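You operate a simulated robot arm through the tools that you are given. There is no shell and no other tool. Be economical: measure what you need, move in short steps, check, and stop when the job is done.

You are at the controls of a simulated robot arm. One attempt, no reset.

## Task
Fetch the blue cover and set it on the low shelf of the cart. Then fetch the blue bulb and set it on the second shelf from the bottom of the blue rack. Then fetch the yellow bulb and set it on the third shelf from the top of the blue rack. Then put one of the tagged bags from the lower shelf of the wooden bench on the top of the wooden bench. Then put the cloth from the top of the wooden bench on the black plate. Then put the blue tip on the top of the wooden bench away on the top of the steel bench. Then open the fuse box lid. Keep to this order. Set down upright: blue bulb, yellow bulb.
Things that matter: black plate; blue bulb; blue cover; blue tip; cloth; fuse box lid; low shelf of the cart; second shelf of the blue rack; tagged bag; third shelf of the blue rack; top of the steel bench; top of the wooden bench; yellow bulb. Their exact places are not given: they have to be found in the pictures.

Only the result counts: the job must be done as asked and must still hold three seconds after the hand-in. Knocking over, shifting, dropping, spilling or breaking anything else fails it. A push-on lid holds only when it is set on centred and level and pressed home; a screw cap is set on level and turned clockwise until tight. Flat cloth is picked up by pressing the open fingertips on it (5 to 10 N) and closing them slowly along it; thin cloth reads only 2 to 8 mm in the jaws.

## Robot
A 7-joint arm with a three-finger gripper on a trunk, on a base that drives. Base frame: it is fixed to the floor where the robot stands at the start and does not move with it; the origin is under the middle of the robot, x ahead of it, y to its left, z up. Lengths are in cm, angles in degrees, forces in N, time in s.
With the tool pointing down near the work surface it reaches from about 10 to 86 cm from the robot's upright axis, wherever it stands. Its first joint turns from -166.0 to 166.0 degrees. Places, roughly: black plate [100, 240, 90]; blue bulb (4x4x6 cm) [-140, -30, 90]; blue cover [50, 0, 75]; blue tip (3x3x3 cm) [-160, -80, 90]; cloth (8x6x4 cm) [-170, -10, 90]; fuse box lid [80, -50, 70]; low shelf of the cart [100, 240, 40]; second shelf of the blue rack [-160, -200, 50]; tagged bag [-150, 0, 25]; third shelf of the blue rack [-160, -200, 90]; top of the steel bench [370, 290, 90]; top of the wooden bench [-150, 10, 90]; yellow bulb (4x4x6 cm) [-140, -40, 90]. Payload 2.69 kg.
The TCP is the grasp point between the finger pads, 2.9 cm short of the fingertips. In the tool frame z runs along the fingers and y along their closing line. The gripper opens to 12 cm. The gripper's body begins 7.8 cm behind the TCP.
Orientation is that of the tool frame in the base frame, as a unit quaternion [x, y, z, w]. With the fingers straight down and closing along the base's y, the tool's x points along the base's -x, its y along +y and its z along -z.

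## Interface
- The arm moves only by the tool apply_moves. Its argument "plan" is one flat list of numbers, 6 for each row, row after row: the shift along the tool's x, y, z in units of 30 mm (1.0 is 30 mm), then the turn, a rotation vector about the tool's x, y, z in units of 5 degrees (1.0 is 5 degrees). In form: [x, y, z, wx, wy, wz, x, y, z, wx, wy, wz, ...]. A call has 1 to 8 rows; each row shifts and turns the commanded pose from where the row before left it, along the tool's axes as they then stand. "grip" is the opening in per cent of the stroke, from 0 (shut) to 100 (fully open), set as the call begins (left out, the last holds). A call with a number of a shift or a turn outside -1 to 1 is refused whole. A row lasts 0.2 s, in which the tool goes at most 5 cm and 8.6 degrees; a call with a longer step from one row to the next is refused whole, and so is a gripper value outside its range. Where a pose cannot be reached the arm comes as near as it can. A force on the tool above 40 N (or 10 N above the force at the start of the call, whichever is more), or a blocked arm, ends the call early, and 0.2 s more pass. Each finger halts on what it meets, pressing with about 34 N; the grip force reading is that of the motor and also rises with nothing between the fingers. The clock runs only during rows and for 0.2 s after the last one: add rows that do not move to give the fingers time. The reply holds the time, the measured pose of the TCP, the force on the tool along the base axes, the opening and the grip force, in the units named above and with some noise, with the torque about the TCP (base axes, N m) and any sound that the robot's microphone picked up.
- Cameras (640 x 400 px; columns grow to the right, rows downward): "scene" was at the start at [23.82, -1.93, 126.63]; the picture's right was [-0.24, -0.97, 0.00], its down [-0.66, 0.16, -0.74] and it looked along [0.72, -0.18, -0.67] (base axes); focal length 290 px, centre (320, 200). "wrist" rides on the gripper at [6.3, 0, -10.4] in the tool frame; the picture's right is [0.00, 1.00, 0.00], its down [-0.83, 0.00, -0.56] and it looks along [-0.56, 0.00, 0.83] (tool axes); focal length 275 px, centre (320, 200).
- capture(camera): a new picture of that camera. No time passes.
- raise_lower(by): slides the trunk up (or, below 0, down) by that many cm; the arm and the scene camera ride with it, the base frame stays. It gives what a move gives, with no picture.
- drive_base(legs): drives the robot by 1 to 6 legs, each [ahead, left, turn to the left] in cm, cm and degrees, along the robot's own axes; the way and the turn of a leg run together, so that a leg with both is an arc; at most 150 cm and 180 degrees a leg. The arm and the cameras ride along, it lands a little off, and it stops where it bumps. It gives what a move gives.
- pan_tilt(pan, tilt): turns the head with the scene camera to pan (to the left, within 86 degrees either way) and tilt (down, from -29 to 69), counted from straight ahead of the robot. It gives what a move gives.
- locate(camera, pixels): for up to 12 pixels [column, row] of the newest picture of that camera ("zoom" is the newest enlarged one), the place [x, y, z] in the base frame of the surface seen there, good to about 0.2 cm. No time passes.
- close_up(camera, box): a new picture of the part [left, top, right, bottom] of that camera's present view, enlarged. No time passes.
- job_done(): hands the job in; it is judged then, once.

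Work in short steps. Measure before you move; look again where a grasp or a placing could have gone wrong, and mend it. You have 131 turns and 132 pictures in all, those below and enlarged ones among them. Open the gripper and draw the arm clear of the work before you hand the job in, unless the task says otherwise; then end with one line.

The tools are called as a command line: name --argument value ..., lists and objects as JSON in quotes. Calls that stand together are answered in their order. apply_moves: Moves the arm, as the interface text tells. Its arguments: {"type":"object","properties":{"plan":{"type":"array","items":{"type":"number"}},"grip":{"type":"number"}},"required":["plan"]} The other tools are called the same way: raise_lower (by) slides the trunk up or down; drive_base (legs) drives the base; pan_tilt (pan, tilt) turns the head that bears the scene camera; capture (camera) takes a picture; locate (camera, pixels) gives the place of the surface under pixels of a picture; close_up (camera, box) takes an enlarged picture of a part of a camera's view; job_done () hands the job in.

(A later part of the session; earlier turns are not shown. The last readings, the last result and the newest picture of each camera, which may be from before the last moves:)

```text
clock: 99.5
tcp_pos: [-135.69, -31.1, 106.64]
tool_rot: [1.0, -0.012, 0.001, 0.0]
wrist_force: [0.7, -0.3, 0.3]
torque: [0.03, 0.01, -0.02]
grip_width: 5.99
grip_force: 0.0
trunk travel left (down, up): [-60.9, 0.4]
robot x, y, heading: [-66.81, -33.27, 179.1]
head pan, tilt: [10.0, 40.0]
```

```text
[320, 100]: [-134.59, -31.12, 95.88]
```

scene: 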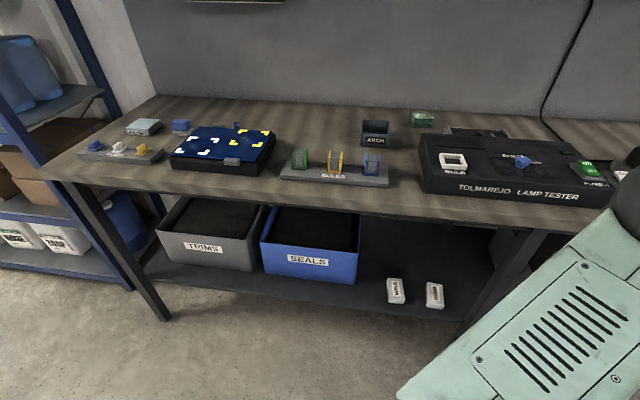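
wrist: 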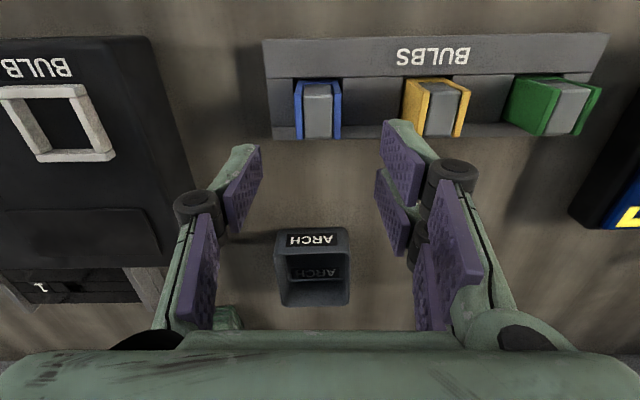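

The bulb is centred at (319,105). I descend 11.6 cm and close.

apply_moves --plan '[0, 0, 0.8, 0, 0, 0, 0, 0, 0.8, 0, 0, 0, 0, 0, 0.8, 0, 0, 0, 0, 0, 0.8, 0, 0, 0, 0, 0, 0.65, 0, 0, 0]'

apply_moves --plan '[0, 0, 0, 0, 0, 0, 0, 0, 0, 0, 0, 0, 0, 0, 0, 0, 0, 0, 0, 0, 0, 0, 0, 0, 0, 0, 0, 0, 0, 0]' --grip 0

capture --camera "wrist"

```text
clock: 100.7
tcp_pos: [-135.54, -31.0, 95.21]
tool_rot: [1.0, -0.012, 0.001, 0.001]
wrist_force: [-1.2, -0.6, -0.2]
torque: [-0.01, 0.02, -0.01]
grip_width: 6.02
grip_force: 0.1
trunk travel left (down, up): [-60.9, 0.4]
robot x, y, heading: [-66.7, -33.41, 178.8]
head pan, tilt: [10.0, 40.0]
```

```text
clock: 101.9
tcp_pos: [-135.69, -30.96, 95.3]
tool_rot: [1.0, -0.012, 0.0, 0.0]
wrist_force: [0.0, -0.5, -0.1]
torque: [-0.02, 0.01, 0.02]
grip_width: 3.45
grip_force: 34.6
trunk travel left (down, up): [-60.9, 0.4]
robot x, y, heading: [-66.96, -33.43, 178.9]
head pan, tilt: [10.0, 40.0]
```

```text
97 pictures are left
```

wrist: 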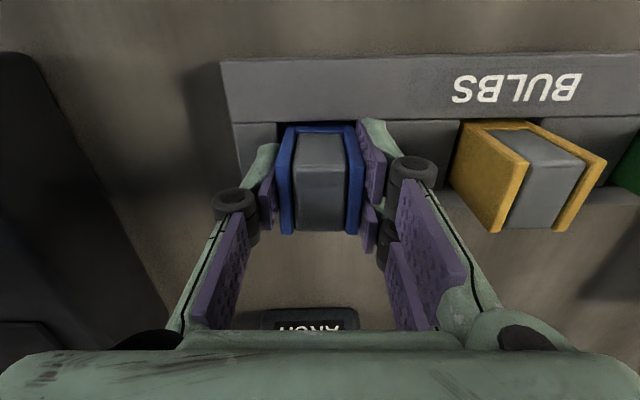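

It is gripped at 3.45 cm. I lift it straight up and look at what hangs below the fingers.

apply_moves --plan '[0, 0, -0.4, 0, 0, 0, 0, 0, -0.6, 0, 0, 0, 0, 0, -1, 0, 0, 0, 0, 0, -1, 0, 0, 0, 0, 0, -1, 0, 0, 0, 0, 0, -1, 0, 0, 0]'

capture --camera "wrist"

capture --camera "scene"

```text
clock: 103.3
tcp_pos: [-135.41, -30.75, 109.91]
tool_rot: [1.0, -0.012, 0.0, 0.001]
wrist_force: [0.3, 0.4, -0.3]
torque: [-0.01, -0.01, 0.01]
grip_width: 3.5
grip_force: 33.8
trunk travel left (down, up): [-60.9, 0.4]
robot x, y, heading: [-67.04, -33.24, 178.8]
head pan, tilt: [10.0, 40.0]
```

```text
96 pictures are left
```

wrist: 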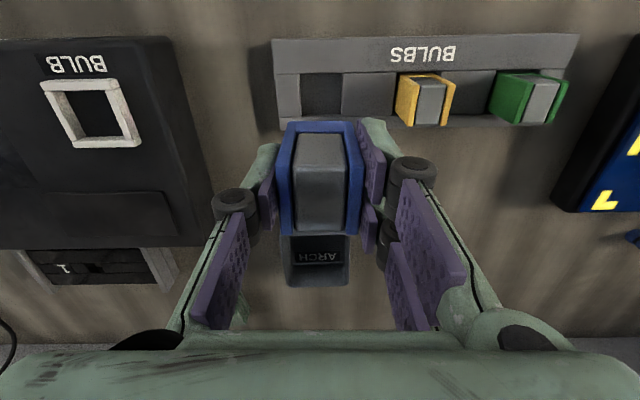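

```text
95 pictures are left
```

scene: 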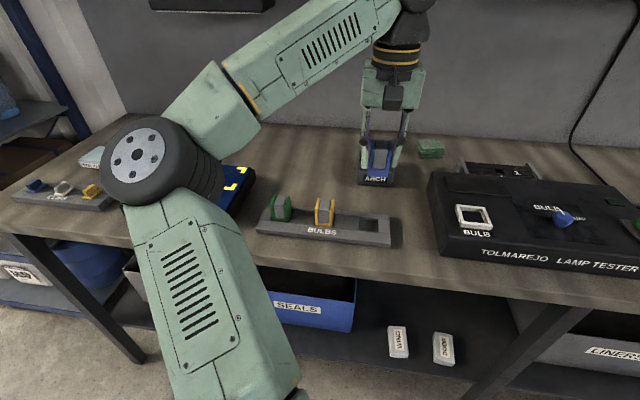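

The blue bulb is held upright. I back off 27 cm, draw the arm in and turn the head left to view the blue rack.

drive_base --legs '[[-27, 0, 0]]'

apply_moves --plan '[1, -0.4, 0, 0, 0, 0, 1, -0.4, 0, 0, 0, 0, 1, -0.4, 0, 0, 0, 0, 1, -0.4, 0, 0, 0, 0, 1, -0.4, 0, 0, 0, 0, 1, -0.4, 0, 0, 0, 0, 1, -0.4, 0, 0, 0, 0, 1, -0.4, 0, 0, 0, 0]'

pan_tilt --pan 55 --tilt 15

capture --camera "scene"

```text
clock: 105.2
tcp_pos: [-109.16, -31.47, 109.99]
tool_rot: [1.0, -0.01, -0.001, 0.002]
wrist_force: [0.5, 0.2, -0.6]
torque: [0.02, -0.02, 0.0]
grip_width: 3.5
grip_force: 33.9
trunk travel left (down, up): [-60.9, 0.4]
robot x, y, heading: [-40.19, -34.19, 178.7]
head pan, tilt: [10.0, 40.0]
```

```text
clock: 107.0
tcp_pos: [-84.77, -22.22, 109.8]
tool_rot: [1.0, -0.01, 0.001, 0.0]
wrist_force: [0.0, -0.4, -1.2]
torque: [0.01, 0.02, -0.01]
grip_width: 3.47
grip_force: 33.7
trunk travel left (down, up): [-60.9, 0.4]
robot x, y, heading: [-40.19, -33.99, 179.0]
head pan, tilt: [10.0, 40.0]
```

```text
clock: 108.1
tcp_pos: [-84.87, -22.24, 109.79]
tool_rot: [1.0, -0.01, 0.0, 0.001]
wrist_force: [0.4, 0.2, -0.1]
torque: [0.01, 0.03, -0.03]
grip_width: 3.51
grip_force: 33.7
trunk travel left (down, up): [-60.9, 0.4]
robot x, y, heading: [-40.47, -34.21, 179.0]
head pan, tilt: [55.0, 15.0]
```

```text
94 pictures are left
```

scene: 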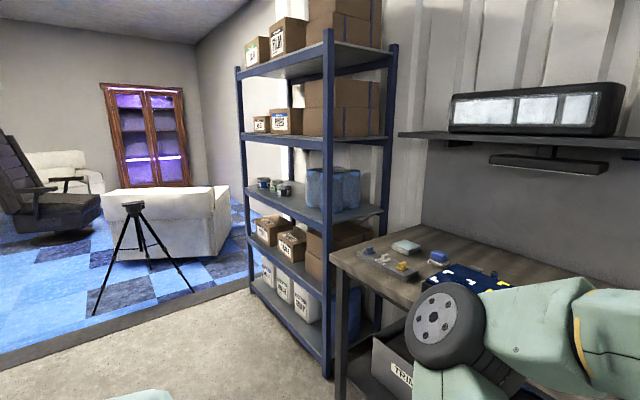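

The rack has five shelves: the second from the bottom has boxes at (290,245), and the third has cups and a blue bundle. I measure them.

locate --camera "scene" --pixels '[[325, 370], [326, 200], [247, 200], [252, 285], [275, 195], [300, 207], [320, 215], [260, 245], [290, 263], [312, 275], [140, 240], [340, 180]]'

close_up --camera "scene" --box '[225, 140, 405, 340]'

```text
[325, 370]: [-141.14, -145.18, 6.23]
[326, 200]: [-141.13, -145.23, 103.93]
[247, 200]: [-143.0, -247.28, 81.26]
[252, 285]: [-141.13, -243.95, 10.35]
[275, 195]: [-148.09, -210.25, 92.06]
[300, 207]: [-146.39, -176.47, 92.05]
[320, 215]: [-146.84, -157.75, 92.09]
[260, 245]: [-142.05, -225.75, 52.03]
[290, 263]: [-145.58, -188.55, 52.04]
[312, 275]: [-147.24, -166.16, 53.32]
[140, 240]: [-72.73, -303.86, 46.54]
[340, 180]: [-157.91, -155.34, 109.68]
```

```text
2.00 times, centred on (315, 240) of scene
```

zoom: 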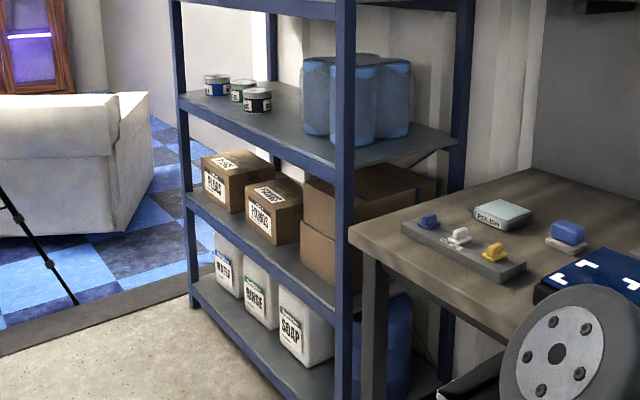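

Shelf tops are at z 52 and 92, the rack front is at x -141, and it spans y -145 to -246. I strafe to it for a frontal view of the free spots.

drive_base --legs '[[0, 83, 0], [0, 82, 0]]'

raise_lower --by -30

pan_tilt --pan 0 --tilt 20

capture --camera "scene"

```text
clock: 121.4
tcp_pos: [-88.0, -188.67, 109.74]
tool_rot: [1.0, -0.007, 0.001, 0.001]
wrist_force: [1.1, 0.2, -0.4]
torque: [0.02, 0.03, 0.0]
grip_width: 3.49
grip_force: 33.8
trunk travel left (down, up): [-60.9, 0.4]
robot x, y, heading: [-43.48, -200.28, 179.2]
head pan, tilt: [55.0, 15.0]
```

```text
clock: 124.4
tcp_pos: [-88.03, -188.78, 79.78]
tool_rot: [1.0, -0.008, 0.0, 0.001]
wrist_force: [0.9, 0.1, 0.0]
torque: [0.03, -0.03, -0.04]
grip_width: 3.48
grip_force: 33.9
trunk travel left (down, up): [-30.9, 30.4]
robot x, y, heading: [-43.23, -199.98, 179.7]
head pan, tilt: [55.0, 15.0]
```

```text
clock: 125.6
tcp_pos: [-87.97, -188.74, 79.83]
tool_rot: [1.0, -0.007, 0.0, 0.001]
wrist_force: [-0.5, 0.0, -0.5]
torque: [0.02, 0.03, 0.0]
grip_width: 3.49
grip_force: 33.7
trunk travel left (down, up): [-30.9, 30.4]
robot x, y, heading: [-43.36, -200.68, 179.6]
head pan, tilt: [0.0, 20.0]
```

```text
92 pictures are left
```

scene: 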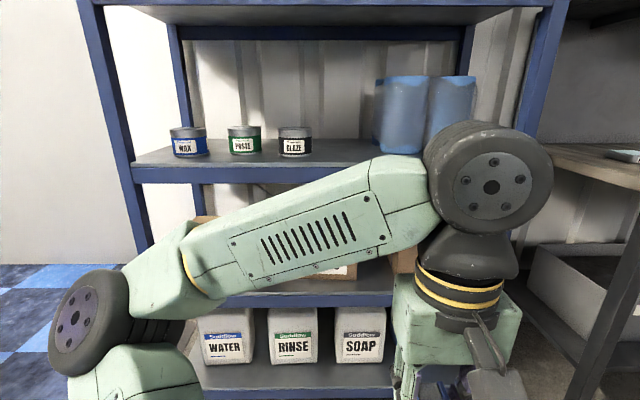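

The arm hides the second shelf, so I swing the hand right 24 cm and look again.

apply_moves --plan '[0.3, -1, 0, 0, 0, 0, 0.3, -1, 0, 0, 0, 0, 0.3, -1, 0, 0, 0, 0, 0.3, -1, 0, 0, 0, 0, 0.3, -1, 0, 0, 0, 0, 0.3, -1, 0, 0, 0, 0, 0.3, -1, 0, 0, 0, 0, 0.3, -1, 0, 0, 0, 0]'

apply_moves --plan '[0.3, -1, 0, 0, 0, 0, 0.3, -1, 0, 0, 0, 0, 0.3, -1, 0, 0, 0, 0, 0.3, -1, 0, 0, 0, 0, 0.3, -1, 0, 0, 0, 0]'

capture --camera "scene"

```text
clock: 127.4
tcp_pos: [-80.57, -164.91, 79.79]
tool_rot: [1.0, -0.007, -0.001, 0.001]
wrist_force: [-0.3, -1.0, 0.2]
torque: [0.0, -0.01, 0.01]
grip_width: 3.5
grip_force: 33.7
trunk travel left (down, up): [-30.9, 30.4]
robot x, y, heading: [-43.15, -200.15, 179.5]
head pan, tilt: [0.0, 20.0]
```

```text
clock: 128.6
tcp_pos: [-75.68, -149.96, 79.64]
tool_rot: [1.0, -0.008, 0.001, 0.001]
wrist_force: [0.6, -0.4, -0.6]
torque: [-0.01, 0.0, 0.05]
grip_width: 3.47
grip_force: 34.4
trunk travel left (down, up): [-30.9, 30.4]
robot x, y, heading: [-43.29, -200.1, 179.3]
head pan, tilt: [0.0, 20.0]
```

```text
91 pictures are left
```

scene: 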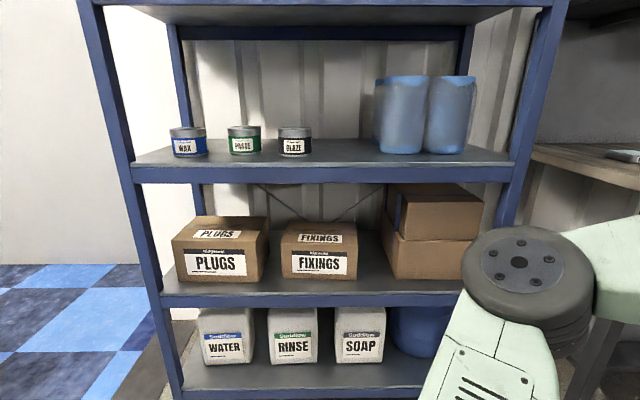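

I see gaps: on the second shelf at about (368,275) between FIXINGS and the right boxes, and on the third at (345,150). I measure them.

locate --camera "scene" --pixels '[[353, 278], [360, 265], [388, 277], [368, 290], [275, 288], [320, 270], [340, 180], [340, 165], [345, 155], [310, 155], [384, 152], [368, 250]]'

close_up --camera "scene" --box '[250, 120, 490, 310]'

locate --camera "zoom" --pixels '[[240, 162], [240, 130], [330, 300], [325, 250], [375, 430], [60, 435], [360, 260], [130, 270], [450, 260]]'

```text
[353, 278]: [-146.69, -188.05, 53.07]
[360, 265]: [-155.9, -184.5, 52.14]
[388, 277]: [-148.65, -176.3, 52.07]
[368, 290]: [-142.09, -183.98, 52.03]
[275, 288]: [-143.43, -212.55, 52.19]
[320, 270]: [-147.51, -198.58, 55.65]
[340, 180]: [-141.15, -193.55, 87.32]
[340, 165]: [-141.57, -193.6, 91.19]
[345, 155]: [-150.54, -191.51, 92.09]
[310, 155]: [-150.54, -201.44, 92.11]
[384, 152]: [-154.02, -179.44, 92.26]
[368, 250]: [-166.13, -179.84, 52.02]
```

```text
2.11 times, centred on (370, 215) of scene
```

zoom: 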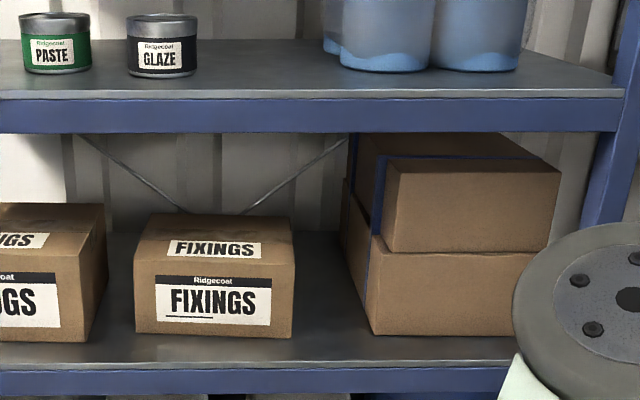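

```text
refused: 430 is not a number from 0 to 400
```

I enlarge the beam above the second shelf and measure its underside, the box tops and the top of the wrist housing at the present TCP height.

locate --camera "scene" --pixels '[[518, 229], [522, 232], [515, 228], [340, 182], [360, 182], [320, 225], [320, 235], [440, 190], [357, 228], [392, 190]]'

locate --camera "zoom" --pixels '[[240, 129], [350, 131], [330, 300], [375, 330], [290, 330], [136, 325], [365, 290], [100, 330]]'

```text
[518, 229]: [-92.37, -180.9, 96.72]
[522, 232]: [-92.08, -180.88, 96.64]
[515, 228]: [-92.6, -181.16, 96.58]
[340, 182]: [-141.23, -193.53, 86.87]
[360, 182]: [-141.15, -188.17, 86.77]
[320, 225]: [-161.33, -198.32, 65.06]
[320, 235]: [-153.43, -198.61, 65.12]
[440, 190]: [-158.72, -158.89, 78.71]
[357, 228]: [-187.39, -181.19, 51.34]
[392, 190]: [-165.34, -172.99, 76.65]
```

```text
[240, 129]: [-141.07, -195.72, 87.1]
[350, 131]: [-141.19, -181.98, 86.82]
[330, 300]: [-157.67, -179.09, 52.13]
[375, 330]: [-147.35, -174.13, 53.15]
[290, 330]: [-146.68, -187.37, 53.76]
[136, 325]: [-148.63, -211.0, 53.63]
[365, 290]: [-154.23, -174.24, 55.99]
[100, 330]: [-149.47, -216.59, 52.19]
```

The gap runs y -187.4 to -174.1, the shelf is at 52, the beam underside at 86.8, and the FIXINGS top at 65. I'll bring the bulb to y≈-181.5 in front of the rack, then lower the trunk and check the wrist clearance.

apply_moves --plan '[-0.83, 0.95, 0, 0, 0, 0, -0.83, 0.95, 0, 0, 0, 0, -0.83, 0.95, 0, 0, 0, 0, -0.83, 0.95, 0, 0, 0, 0, -0.83, 0.95, 0, 0, 0, 0, -0.83, 0.95, 0, 0, 0, 0]'

apply_moves --plan '[-0.83, 0.95, 0, 0, 0, 0, -0.83, 0.95, 0, 0, 0, 0, -0.83, 0.95, 0, 0, 0, 0, -0.83, 0.95, 0, 0, 0, 0, -0.83, 0.95, 0, 0, 0, 0]'

raise_lower --by -21

capture --camera "scene"

```text
clock: 130.0
tcp_pos: [-90.86, -166.82, 79.65]
tool_rot: [1.0, -0.008, 0.001, -0.001]
wrist_force: [0.6, -1.0, -1.1]
torque: [-0.01, 0.02, 0.0]
grip_width: 3.5
grip_force: 34.0
trunk travel left (down, up): [-30.9, 30.4]
robot x, y, heading: [-43.0, -200.22, 179.4]
head pan, tilt: [0.0, 20.0]
```

```text
clock: 131.2
tcp_pos: [-103.58, -180.84, 79.44]
tool_rot: [1.0, -0.008, 0.0, 0.001]
wrist_force: [0.0, -0.2, 0.2]
torque: [0.0, 0.02, -0.03]
grip_width: 3.47
grip_force: 33.6
trunk travel left (down, up): [-30.9, 30.4]
robot x, y, heading: [-43.24, -200.36, 179.5]
head pan, tilt: [0.0, 20.0]
```

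```text
clock: 133.5
tcp_pos: [-103.63, -180.77, 58.53]
tool_rot: [1.0, -0.008, 0.0, 0.0]
wrist_force: [0.9, 0.0, -0.5]
torque: [0.01, 0.02, 0.02]
grip_width: 3.45
grip_force: 34.4
trunk travel left (down, up): [-9.9, 51.4]
robot x, y, heading: [-43.29, -200.29, 179.2]
head pan, tilt: [0.0, 20.0]
```

```text
89 pictures are left
```

scene: 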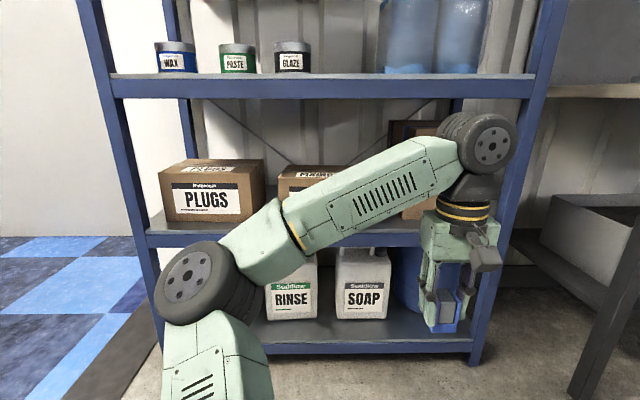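

I measure the wrist housing top and the bulb bottom now, with TCP at 58.5.

locate --camera "scene" --pixels '[[475, 114], [484, 114], [460, 120], [495, 116], [440, 330], [447, 322], [447, 310], [400, 150], [517, 145]]'

close_up --camera "scene" --box '[400, 90, 540, 340]'

```text
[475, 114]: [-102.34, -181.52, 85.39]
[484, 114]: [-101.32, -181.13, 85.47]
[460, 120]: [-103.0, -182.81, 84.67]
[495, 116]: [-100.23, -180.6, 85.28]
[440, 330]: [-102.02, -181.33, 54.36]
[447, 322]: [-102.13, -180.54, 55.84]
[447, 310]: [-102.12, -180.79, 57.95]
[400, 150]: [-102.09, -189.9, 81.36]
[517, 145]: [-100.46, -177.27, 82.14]
```

```text
1.60 times, centred on (470, 215) of scene
```

zoom: 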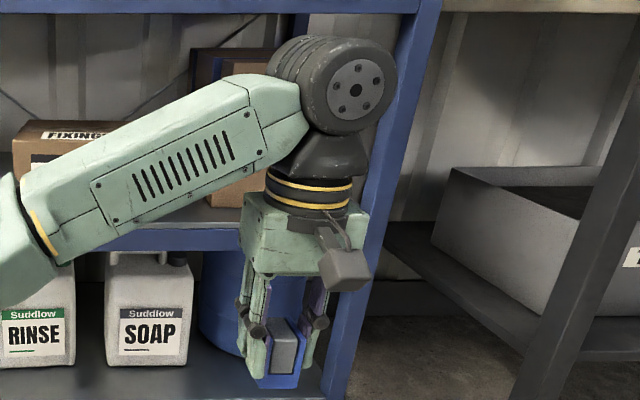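

Wrist top is 26.9 above the TCP, so there's about 1.5 cm to spare under the beam at TCP 58.2. I drive ahead 27 and re-measure.

drive_base --legs '[[27, 0, 0]]'

capture --camera "scene"

capture --camera "wrist"

```text
clock: 135.4
tcp_pos: [-130.64, -180.4, 58.49]
tool_rot: [1.0, -0.008, 0.0, 0.001]
wrist_force: [0.7, -0.3, -0.7]
torque: [0.0, 0.0, -0.04]
grip_width: 3.5
grip_force: 34.1
trunk travel left (down, up): [-9.9, 51.4]
robot x, y, heading: [-70.24, -199.77, 179.2]
head pan, tilt: [0.0, 20.0]
```

```text
87 pictures are left
```

scene: 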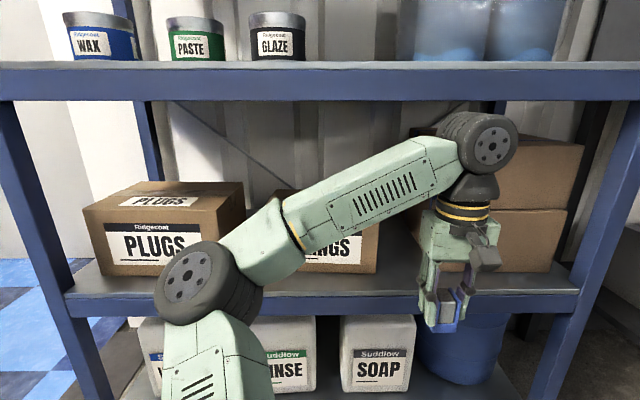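

```text
86 pictures are left
```

wrist: 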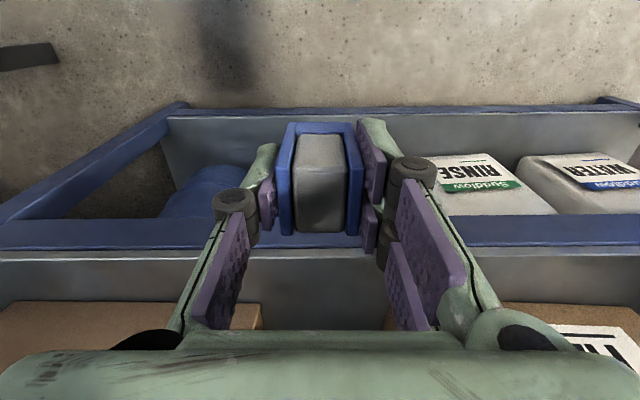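

The hand is aligned with the gap (wrist columns 262–388). I check the elbow's and wrist's distance to the rack, then go in.

locate --camera "scene" --pixels '[[190, 278], [245, 275], [285, 235], [350, 195], [480, 114], [360, 98], [470, 98], [495, 185]]'

locate --camera "wrist" --pixels '[[258, 315], [392, 312], [320, 265], [320, 300], [320, 230]]'

```text
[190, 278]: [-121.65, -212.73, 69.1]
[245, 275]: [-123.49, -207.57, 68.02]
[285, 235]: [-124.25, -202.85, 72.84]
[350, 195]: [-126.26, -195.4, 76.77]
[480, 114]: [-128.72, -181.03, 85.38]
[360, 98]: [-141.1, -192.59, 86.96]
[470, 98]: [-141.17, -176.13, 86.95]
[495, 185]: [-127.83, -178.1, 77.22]
```

```text
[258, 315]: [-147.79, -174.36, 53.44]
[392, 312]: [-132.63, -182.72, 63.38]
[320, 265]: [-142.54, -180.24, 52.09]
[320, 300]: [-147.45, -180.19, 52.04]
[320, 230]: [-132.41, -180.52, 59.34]
```

The elbow stays well in front of the rack. I lower 0.3 cm and move in 14.4 cm to x -145.

apply_moves --plan '[-0.5, 0.1, 0.1, 0, 0, 0, -0.8, 0.1, 0, 0, 0, 0, -0.8, 0.1, 0, 0, 0, 0, -0.8, 0, 0, 0, 0, 0]'

capture --camera "scene"

```text
clock: 136.4
tcp_pos: [-139.3, -181.2, 58.42]
tool_rot: [1.0, -0.008, -0.001, 0.001]
wrist_force: [-0.4, 0.1, 0.1]
torque: [-0.01, -0.02, 0.03]
grip_width: 3.48
grip_force: 33.4
trunk travel left (down, up): [-9.9, 51.4]
robot x, y, heading: [-70.65, -199.87, 179.0]
head pan, tilt: [0.0, 20.0]
```

```text
85 pictures are left
```

scene: 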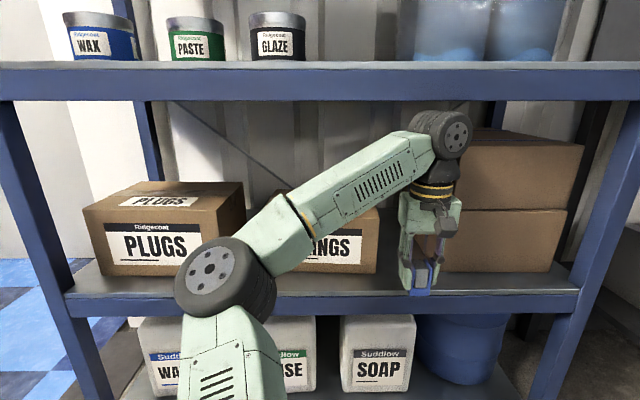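

No contact so far, and the wrist passes under the beam. I continue 5.7 cm in.

apply_moves --plan '[-0.7, 0, 0.05, 0, 0, 0, -0.7, 0, 0, 0, 0, 0, -0.5, 0, 0, 0, 0, 0]'

capture --camera "wrist"

close_up --camera "scene" --box '[340, 80, 540, 320]'

```text
clock: 137.2
tcp_pos: [-145.18, -181.08, 58.09]
tool_rot: [1.0, -0.008, 0.0, 0.001]
wrist_force: [-0.6, 0.1, -0.1]
torque: [0.04, -0.03, -0.02]
grip_width: 3.49
grip_force: 33.6
trunk travel left (down, up): [-9.9, 51.4]
robot x, y, heading: [-70.49, -199.96, 179.4]
head pan, tilt: [0.0, 20.0]
```

```text
84 pictures are left
```

wrist: 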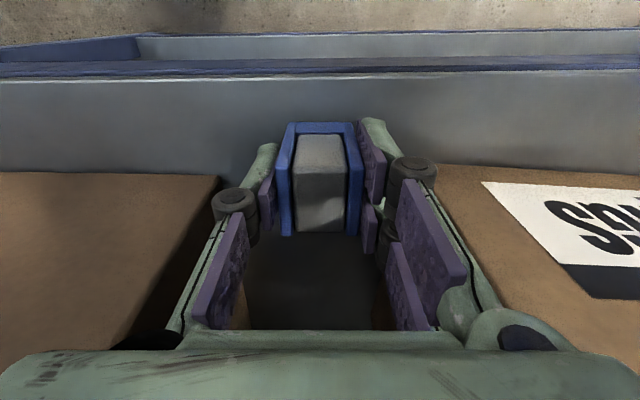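

```text
1.67 times, centred on (440, 200) of scene
```

zoom: 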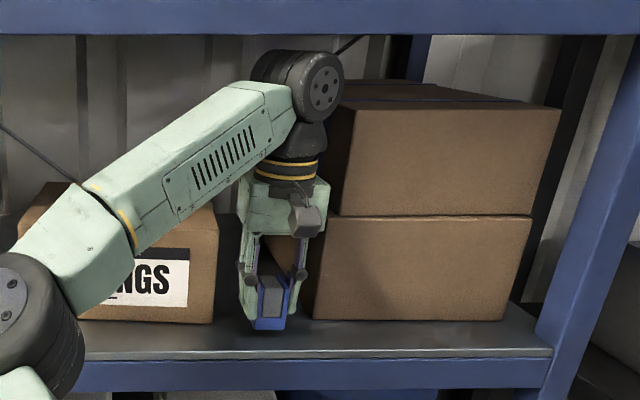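

It is well positioned between the boxes. I lower gently to contact.

apply_moves --plan '[0, 0, 0.1, 0, 0, 0, 0, 0, 0.08, 0, 0, 0]'

```text
clock: 137.8
tcp_pos: [-144.96, -181.02, 57.65]
tool_rot: [1.0, -0.009, 0.001, 0.002]
wrist_force: [-0.5, -0.3, -0.8]
torque: [0.02, -0.02, 0.01]
grip_width: 3.51
grip_force: 34.1
trunk travel left (down, up): [-9.9, 51.4]
robot x, y, heading: [-70.51, -199.48, 179.0]
head pan, tilt: [0.0, 20.0]
```

There's no contact yet at 57.65, so I go on in fine steps.

apply_moves --plan '[0, 0, 0.06, 0, 0, 0, 0, 0, 0.04, 0, 0, 0]'

close_up --camera "scene" --box '[380, 220, 480, 310]'

```text
clock: 138.4
tcp_pos: [-144.95, -181.1, 57.3]
tool_rot: [1.0, -0.008, -0.001, 0.001]
wrist_force: [0.3, -0.5, -0.1]
torque: [-0.02, 0.0, 0.01]
grip_width: 3.51
grip_force: 34.2
trunk travel left (down, up): [-9.9, 51.4]
robot x, y, heading: [-70.15, -199.64, 179.1]
head pan, tilt: [0.0, 20.0]
```

```text
4.44 times, centred on (430, 265) of scene
```

zoom: 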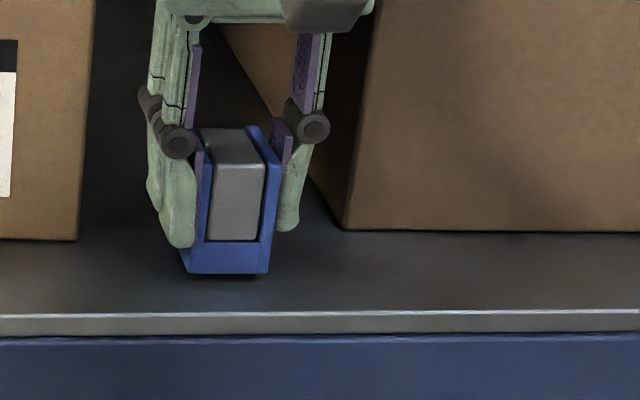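

A sliver of shadow remains below the bulb, so I measure the bottom edge and lower a little more.

locate --camera "zoom" --pixels '[[228, 268], [228, 262], [228, 285]]'

apply_moves --plan '[0, 0, 0.06, 0, 0, 0, 0, 0, 0.05, 0, 0, 0]'

```text
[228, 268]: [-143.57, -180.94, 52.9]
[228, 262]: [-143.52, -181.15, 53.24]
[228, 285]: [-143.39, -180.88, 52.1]
```

```text
clock: 139.0
tcp_pos: [-145.12, -181.02, 56.92]
tool_rot: [1.0, -0.008, -0.001, 0.002]
wrist_force: [0.6, -0.1, -0.2]
torque: [0.03, 0.0, 0.03]
grip_width: 3.5
grip_force: 34.4
trunk travel left (down, up): [-9.9, 51.4]
robot x, y, heading: [-70.72, -199.68, 179.3]
head pan, tilt: [0.0, 20.0]
```

The bottom was at about 52.6 and I've lowered 0.35 since. I go on in tiny steps until the force shows.

apply_moves --plan '[0, 0, 0.05, 0, 0, 0, 0, 0, 0.04, 0, 0, 0]'

close_up --camera "scene" --box '[380, 220, 480, 310]'

```text
clock: 139.6
tcp_pos: [-145.07, -181.06, 56.77]
tool_rot: [1.0, -0.008, -0.001, 0.0]
wrist_force: [-0.8, 0.1, 3.5]
torque: [0.05, 0.06, 0.01]
grip_width: 3.51
grip_force: 33.9
trunk travel left (down, up): [-9.9, 51.4]
robot x, y, heading: [-70.09, -199.38, 179.1]
head pan, tilt: [0.0, 20.0]
```

```text
4.44 times, centred on (430, 265) of scene
```

zoom: 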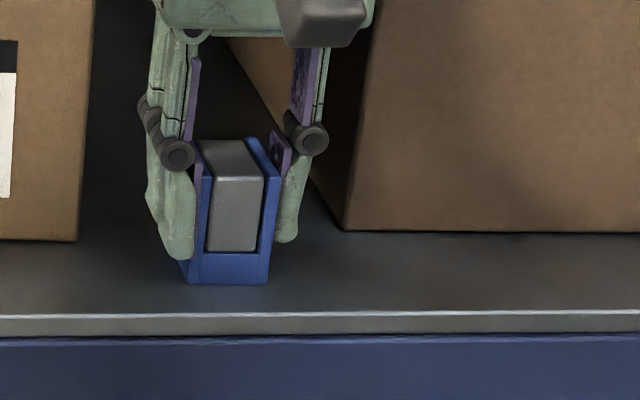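

There is contact at +3.5 N. I release to 6 cm and draw straight back out.

apply_moves --plan '[0, 0, 0, 0, 0, 0, 0, 0, 0, 0, 0, 0, 0, 0, 0, 0, 0, 0, 0, 0, -0.2, 0, 0, 0]' --grip 52

close_up --camera "scene" --box '[380, 220, 480, 310]'

```text
clock: 140.6
tcp_pos: [-145.14, -181.15, 57.26]
tool_rot: [1.0, -0.008, 0.0, 0.001]
wrist_force: [0.3, 0.6, 0.3]
torque: [-0.01, -0.02, 0.0]
grip_width: 6.22
grip_force: 0.0
trunk travel left (down, up): [-9.9, 51.4]
robot x, y, heading: [-70.07, -199.75, 179.1]
head pan, tilt: [0.0, 20.0]
```

```text
4.44 times, centred on (430, 265) of scene
```

zoom: 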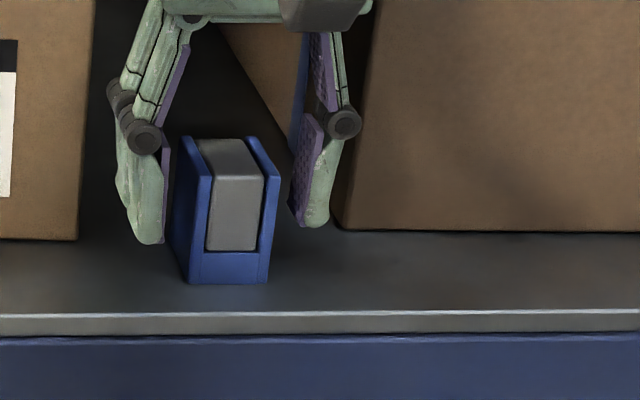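

The bulb stands upright. I withdraw 24 cm straight out and check it.

apply_moves --plan '[0.6, 0, 0, 0, 0, 0, 0.8, 0, 0, 0, 0, 0, 1, 0, 0, 0, 0, 0, 1, 0, 0, 0, 0, 0, 1, 0, 0, 0, 0, 0, 1, 0, 0, 0, 0, 0, 1, 0, 0, 0, 0, 0, 1, 0, 0, 0, 0, 0]'

drive_base --legs '[[-27, 0, 0]]'

raise_lower --by 40

raise_lower --by 11.2

capture --camera "scene"

```text
clock: 142.4
tcp_pos: [-122.7, -181.44, 57.23]
tool_rot: [1.0, -0.008, 0.001, 0.0]
wrist_force: [0.1, -0.1, 0.2]
torque: [-0.03, 0.02, 0.02]
grip_width: 6.24
grip_force: 0.0
trunk travel left (down, up): [-9.9, 51.4]
robot x, y, heading: [-70.78, -199.97, 178.9]
head pan, tilt: [0.0, 20.0]
```

```text
clock: 144.3
tcp_pos: [-95.81, -182.01, 57.12]
tool_rot: [1.0, -0.006, 0.0, 0.001]
wrist_force: [0.5, -0.1, 0.3]
torque: [0.01, -0.01, 0.01]
grip_width: 6.24
grip_force: 0.1
trunk travel left (down, up): [-9.9, 51.4]
robot x, y, heading: [-43.79, -199.97, 179.4]
head pan, tilt: [0.0, 20.0]
```

```text
clock: 148.1
tcp_pos: [-95.73, -181.85, 97.15]
tool_rot: [1.0, -0.006, 0.001, 0.001]
wrist_force: [0.7, 0.2, 0.1]
torque: [-0.03, -0.01, 0.02]
grip_width: 6.26
grip_force: 0.1
trunk travel left (down, up): [-49.9, 11.4]
robot x, y, heading: [-43.55, -199.91, 179.5]
head pan, tilt: [0.0, 20.0]
```

```text
clock: 149.6
tcp_pos: [-95.86, -182.01, 108.37]
tool_rot: [1.0, -0.005, 0.0, 0.001]
wrist_force: [0.4, 0.4, 0.1]
torque: [0.01, 0.0, 0.0]
grip_width: 6.24
grip_force: 0.0
trunk travel left (down, up): [-61.1, 0.2]
robot x, y, heading: [-43.2, -200.24, 179.4]
head pan, tilt: [0.0, 20.0]
```

```text
79 pictures are left
```

scene: 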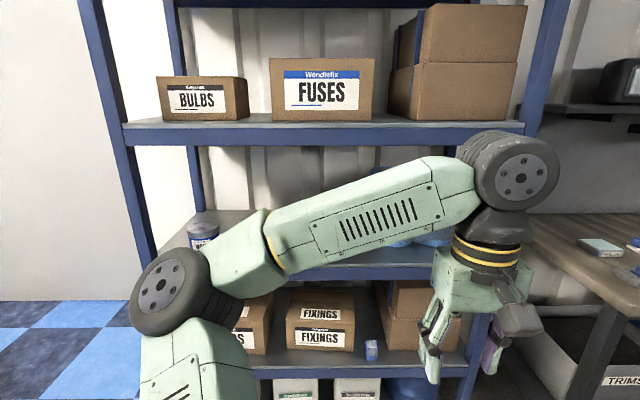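

The blue bulb stands at (371,350). I return to the bench in front of the bulb rail for the yellow one.

drive_base --legs '[[0, -84, 0], [0, -82, 0], [23, 0, 0]]'

capture --camera "wrist"

```text
clock: 164.2
tcp_pos: [-118.38, -16.33, 108.37]
tool_rot: [1.0, 0.006, 0.0, 0.001]
wrist_force: [0.6, -0.3, 0.4]
torque: [-0.02, -0.02, -0.01]
grip_width: 6.23
grip_force: 0.0
trunk travel left (down, up): [-61.1, 0.2]
robot x, y, heading: [-65.85, -33.32, -179.2]
head pan, tilt: [0.0, 20.0]
```

```text
78 pictures are left
```

wrist: 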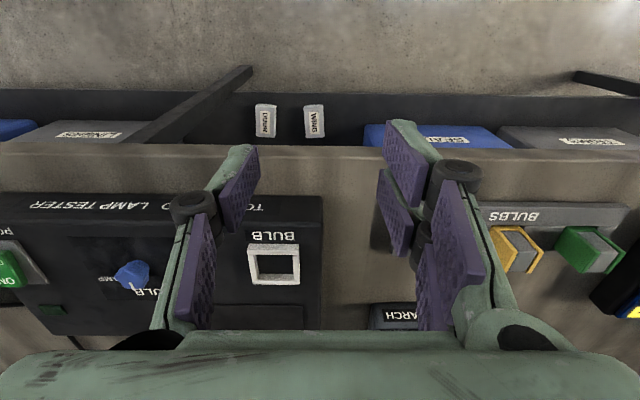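

I move the hand over the yellow bulb, at about (-135.7,-40.2).

apply_moves --plan '[-0.72, 0.98, 0, 0, 0, 0, -0.72, 0.98, 0, 0, 0, 0, -0.72, 0.98, 0, 0, 0, 0, -0.72, 0.98, 0, 0, 0, 0, -0.72, 0.98, 0, 0, 0, 0, -0.72, 0.98, 0, 0, 0, 0, -0.72, 0.98, 0, 0, 0, 0, -0.72, 0.98, 0, 0, 0, 0]'

close_up --camera "wrist" --box '[240, 30, 400, 150]'

locate --camera "wrist" --pixels '[[306, 102], [319, 102], [332, 102], [319, 85], [319, 120]]'

```text
clock: 166.1
tcp_pos: [-135.35, -39.91, 108.11]
tool_rot: [1.0, 0.004, 0.0, 0.001]
wrist_force: [0.1, 0.4, 0.6]
torque: [0.01, 0.0, 0.03]
grip_width: 6.24
grip_force: 0.1
trunk travel left (down, up): [-61.1, 0.2]
robot x, y, heading: [-65.67, -33.32, -179.3]
head pan, tilt: [0.0, 20.0]
```

```text
3.33 times, centred on (320, 90) of wrist
```

zoom: 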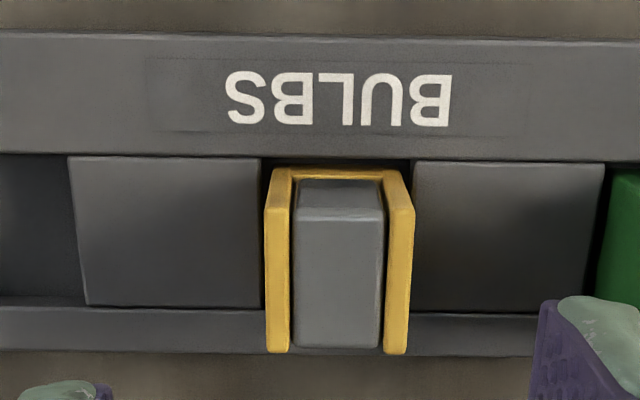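

```text
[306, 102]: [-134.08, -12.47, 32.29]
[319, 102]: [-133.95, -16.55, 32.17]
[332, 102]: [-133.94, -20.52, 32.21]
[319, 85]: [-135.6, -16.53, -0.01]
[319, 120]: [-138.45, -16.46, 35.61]
```

I locate using the enlarged picture.

locate --camera "zoom" --pixels '[[275, 340], [398, 340], [338, 340], [338, 225], [338, 280]]'

```text
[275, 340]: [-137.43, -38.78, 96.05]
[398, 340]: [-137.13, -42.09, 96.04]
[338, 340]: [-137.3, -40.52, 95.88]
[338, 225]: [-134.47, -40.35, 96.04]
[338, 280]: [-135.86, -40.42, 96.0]
```

The centre is (-135.8,-40.45). I correct and descend to z 95.2, then close.

apply_moves --plan '[-0.13, 0.18, 0.6, 0, 0, 0, 0, 0, 0.9, 0, 0, 0, 0, 0, 0.9, 0, 0, 0, 0, 0, 0.9, 0, 0, 0, 0, 0, 0.6, 0, 0, 0, 0, 0, 0.4, 0, 0, 0]'

apply_moves --plan '[0, 0, 0, 0, 0, 0, 0, 0, 0, 0, 0, 0, 0, 0, 0, 0, 0, 0, 0, 0, 0, 0, 0, 0, 0, 0, 0, 0, 0, 0]' --grip 0

capture --camera "wrist"

```text
clock: 167.4
tcp_pos: [-135.84, -40.49, 95.36]
tool_rot: [1.0, 0.005, 0.0, -0.001]
wrist_force: [0.1, 0.0, 0.5]
torque: [0.04, 0.01, -0.03]
grip_width: 6.24
grip_force: 0.0
trunk travel left (down, up): [-61.1, 0.2]
robot x, y, heading: [-65.45, -33.2, -178.9]
head pan, tilt: [0.0, 20.0]
```

```text
clock: 168.7
tcp_pos: [-135.79, -40.49, 95.29]
tool_rot: [1.0, 0.005, 0.0, 0.002]
wrist_force: [-0.4, 0.0, 1.3]
torque: [0.01, 0.01, 0.01]
grip_width: 3.51
grip_force: 33.5
trunk travel left (down, up): [-61.1, 0.2]
robot x, y, heading: [-65.63, -33.18, -179.4]
head pan, tilt: [0.0, 20.0]
```

```text
76 pictures are left
```

wrist: 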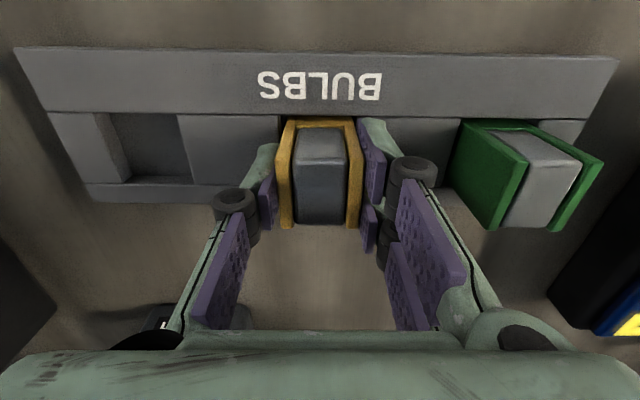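

Gripped at 3.51 cm. I lift, back off, and strafe to the rack for the free spot between GLAZE and the blue bundle (y≈-190.5).

apply_moves --plan '[0, 0, -0.4, 0, 0, 0, 0, 0, -0.6, 0, 0, 0, 0, 0, -1, 0, 0, 0, 0, 0, -1, 0, 0, 0, 0, 0, -1, 0, 0, 0, 0, 0, -0.9, 0, 0, 0]'

drive_base --legs '[[-27, 0, 0], [0, 75, -0.6], [0, 75, 0]]'

raise_lower --by -11.4

capture --camera "scene"

capture --camera "wrist"

```text
clock: 170.1
tcp_pos: [-135.93, -40.44, 110.27]
tool_rot: [1.0, 0.006, 0.0, 0.001]
wrist_force: [0.6, -0.3, -0.5]
torque: [-0.02, 0.0, -0.01]
grip_width: 3.49
grip_force: 33.8
trunk travel left (down, up): [-61.1, 0.2]
robot x, y, heading: [-65.5, -33.01, -179.1]
head pan, tilt: [0.0, 20.0]
```

```text
clock: 183.7
tcp_pos: [-108.1, -189.63, 110.19]
tool_rot: [1.0, -0.002, 0.0, 0.001]
wrist_force: [-0.6, -0.4, 0.5]
torque: [0.03, 0.03, -0.02]
grip_width: 3.48
grip_force: 33.5
trunk travel left (down, up): [-61.1, 0.2]
robot x, y, heading: [-38.14, -183.4, 179.7]
head pan, tilt: [0.0, 20.0]
```

```text
clock: 185.1
tcp_pos: [-108.13, -189.66, 98.72]
tool_rot: [1.0, -0.002, 0.0, 0.001]
wrist_force: [0.9, 0.0, 0.0]
torque: [-0.03, -0.01, 0.02]
grip_width: 3.54
grip_force: 34.0
trunk travel left (down, up): [-49.7, 11.6]
robot x, y, heading: [-37.89, -183.41, 180.0]
head pan, tilt: [0.0, 20.0]
```

```text
75 pictures are left
```

scene: 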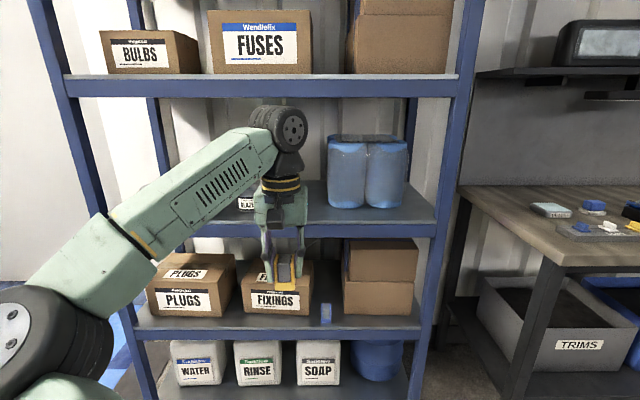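

```text
74 pictures are left
```

wrist: 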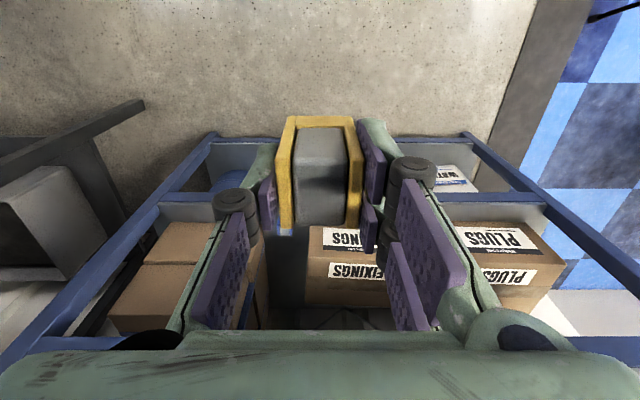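

I measure beam underside, wrist top, elbow, GLAZE and bundle edges.

locate --camera "scene" --pixels '[[280, 96], [320, 97], [285, 107], [295, 107], [330, 205], [256, 208], [250, 205], [315, 222], [80, 320], [120, 240], [290, 288], [325, 318]]'

```text
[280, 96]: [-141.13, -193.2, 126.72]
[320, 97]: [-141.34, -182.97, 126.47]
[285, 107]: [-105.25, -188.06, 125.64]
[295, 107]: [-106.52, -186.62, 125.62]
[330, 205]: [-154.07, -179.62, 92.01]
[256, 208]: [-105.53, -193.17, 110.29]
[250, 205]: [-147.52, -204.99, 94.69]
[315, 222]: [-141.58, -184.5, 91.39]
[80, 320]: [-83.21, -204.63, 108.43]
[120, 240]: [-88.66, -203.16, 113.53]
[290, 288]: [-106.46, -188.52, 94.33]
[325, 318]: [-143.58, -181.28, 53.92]
```

The beam underside is at 126.5 and the wrist top is 26.9 above the TCP. I lower 1 cm, drive ahead 22 and check.

apply_moves --plan '[0, 0.25, 0.33, 0, 0, 0]'

drive_base --legs '[[22, 0, 0]]'

capture --camera "scene"

capture --camera "wrist"

```text
clock: 185.5
tcp_pos: [-108.21, -190.45, 97.79]
tool_rot: [1.0, -0.002, 0.0, 0.0]
wrist_force: [-0.2, 0.1, 0.4]
torque: [0.0, 0.02, -0.02]
grip_width: 3.48
grip_force: 34.2
trunk travel left (down, up): [-49.7, 11.6]
robot x, y, heading: [-37.94, -183.56, 179.8]
head pan, tilt: [0.0, 20.0]
```

```text
clock: 187.2
tcp_pos: [-129.98, -190.76, 97.71]
tool_rot: [1.0, 0.001, 0.0, 0.001]
wrist_force: [-0.2, 0.6, -0.7]
torque: [0.03, 0.0, 0.0]
grip_width: 3.48
grip_force: 33.7
trunk travel left (down, up): [-49.7, 11.6]
robot x, y, heading: [-59.63, -183.33, -179.9]
head pan, tilt: [0.0, 20.0]
```

```text
73 pictures are left
```

scene: 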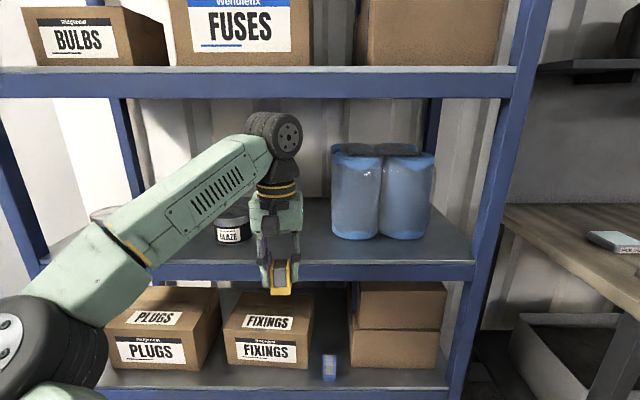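

```text
72 pictures are left
```

wrist: 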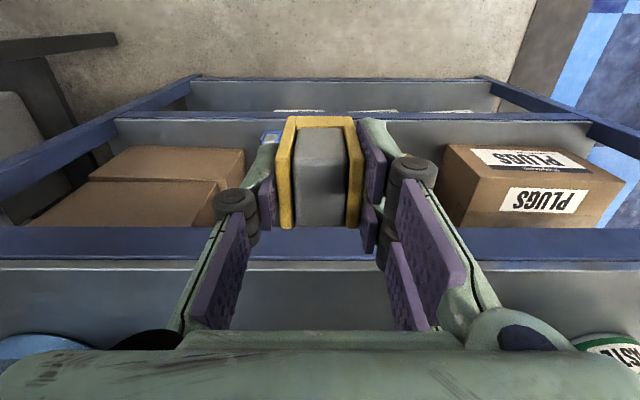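

Reaching x -145.5 from here would be at the limit, so I draw the arm in 9 cm and drive 12 cm nearer first.

apply_moves --plan '[1, 0, 0, 0, 0, 0, 1, 0, 0, 0, 0, 0, 1, 0, 0, 0, 0, 0]'

drive_base --legs '[[12, 0, 0]]'

capture --camera "scene"

locate --camera "scene" --pixels '[[278, 108], [285, 108], [340, 80], [60, 330]]'

```text
clock: 188.0
tcp_pos: [-120.85, -190.96, 97.87]
tool_rot: [1.0, 0.001, 0.0, 0.001]
wrist_force: [-0.7, 0.0, -0.7]
torque: [-0.02, 0.0, 0.03]
grip_width: 3.5
grip_force: 34.4
trunk travel left (down, up): [-49.7, 11.6]
robot x, y, heading: [-59.57, -183.33, -180.1]
head pan, tilt: [0.0, 20.0]
```

```text
clock: 189.3
tcp_pos: [-132.98, -191.1, 97.8]
tool_rot: [1.0, 0.001, 0.001, 0.002]
wrist_force: [0.0, -0.2, -0.9]
torque: [0.01, -0.06, -0.01]
grip_width: 3.49
grip_force: 33.6
trunk travel left (down, up): [-49.7, 11.6]
robot x, y, heading: [-71.76, -183.36, -179.7]
head pan, tilt: [0.0, 20.0]
```

```text
71 pictures are left
```

scene: 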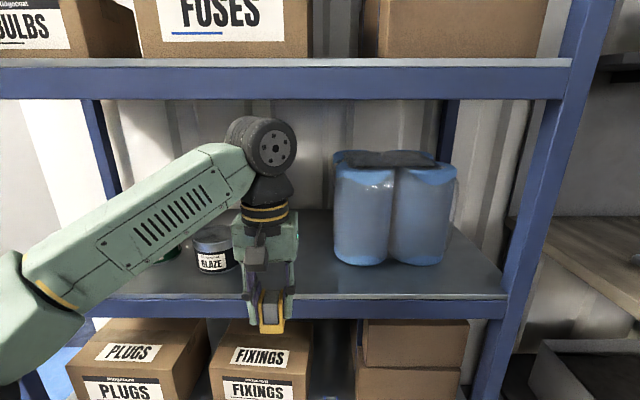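

```text
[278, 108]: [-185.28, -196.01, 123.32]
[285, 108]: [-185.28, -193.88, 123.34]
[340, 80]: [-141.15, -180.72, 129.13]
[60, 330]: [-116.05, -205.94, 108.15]
```

Clearance looks fine. I move in 12.5 cm.

apply_moves --plan '[-0.7, -0.1, 0, 0, 0, 0, -0.9, -0.1, 0, 0, 0, 0, -0.9, 0, 0, 0, 0, 0, -0.9, 0, 0, 0, 0, 0, -0.75, 0, 0, 0, 0, 0]'

close_up --camera "scene" --box '[170, 80, 370, 330]'

```text
clock: 190.5
tcp_pos: [-145.43, -190.54, 97.72]
tool_rot: [1.0, 0.002, -0.001, 0.001]
wrist_force: [-0.2, 0.2, -0.5]
torque: [-0.01, -0.02, 0.0]
grip_width: 3.52
grip_force: 33.4
trunk travel left (down, up): [-49.7, 11.6]
robot x, y, heading: [-71.56, -183.31, -179.6]
head pan, tilt: [0.0, 20.0]
```

```text
1.60 times, centred on (270, 205) of scene
```

zoom: 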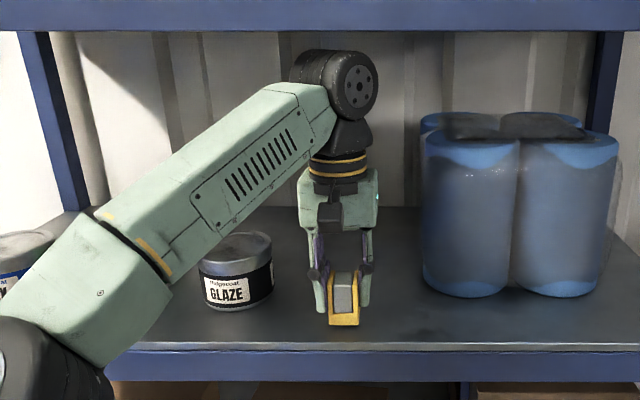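

The bulb is in place, clear of GLAZE. I lower about 0.75 cm, then read the force.

apply_moves --plan '[0, 0, 0.12, 0, 0, 0, 0, 0, 0.12, 0, 0, 0]'

apply_moves --plan '[0, 0, 0.05, 0, 0, 0, 0, 0, 0.04, 0, 0, 0]'

```text
clock: 191.1
tcp_pos: [-145.29, -190.54, 97.1]
tool_rot: [1.0, 0.0, 0.0, 0.0]
wrist_force: [0.5, 0.5, -0.7]
torque: [-0.03, 0.0, 0.03]
grip_width: 3.5
grip_force: 34.5
trunk travel left (down, up): [-49.7, 11.6]
robot x, y, heading: [-71.81, -183.46, -179.6]
head pan, tilt: [0.0, 20.0]
```

```text
clock: 191.7
tcp_pos: [-145.15, -190.49, 97.04]
tool_rot: [1.0, 0.001, -0.001, 0.001]
wrist_force: [-2.8, 0.6, 7.9]
torque: [0.08, 0.07, 0.01]
grip_width: 3.49
grip_force: 33.9
trunk travel left (down, up): [-49.7, 11.6]
robot x, y, heading: [-71.64, -183.3, -180.0]
head pan, tilt: [0.0, 20.0]
```

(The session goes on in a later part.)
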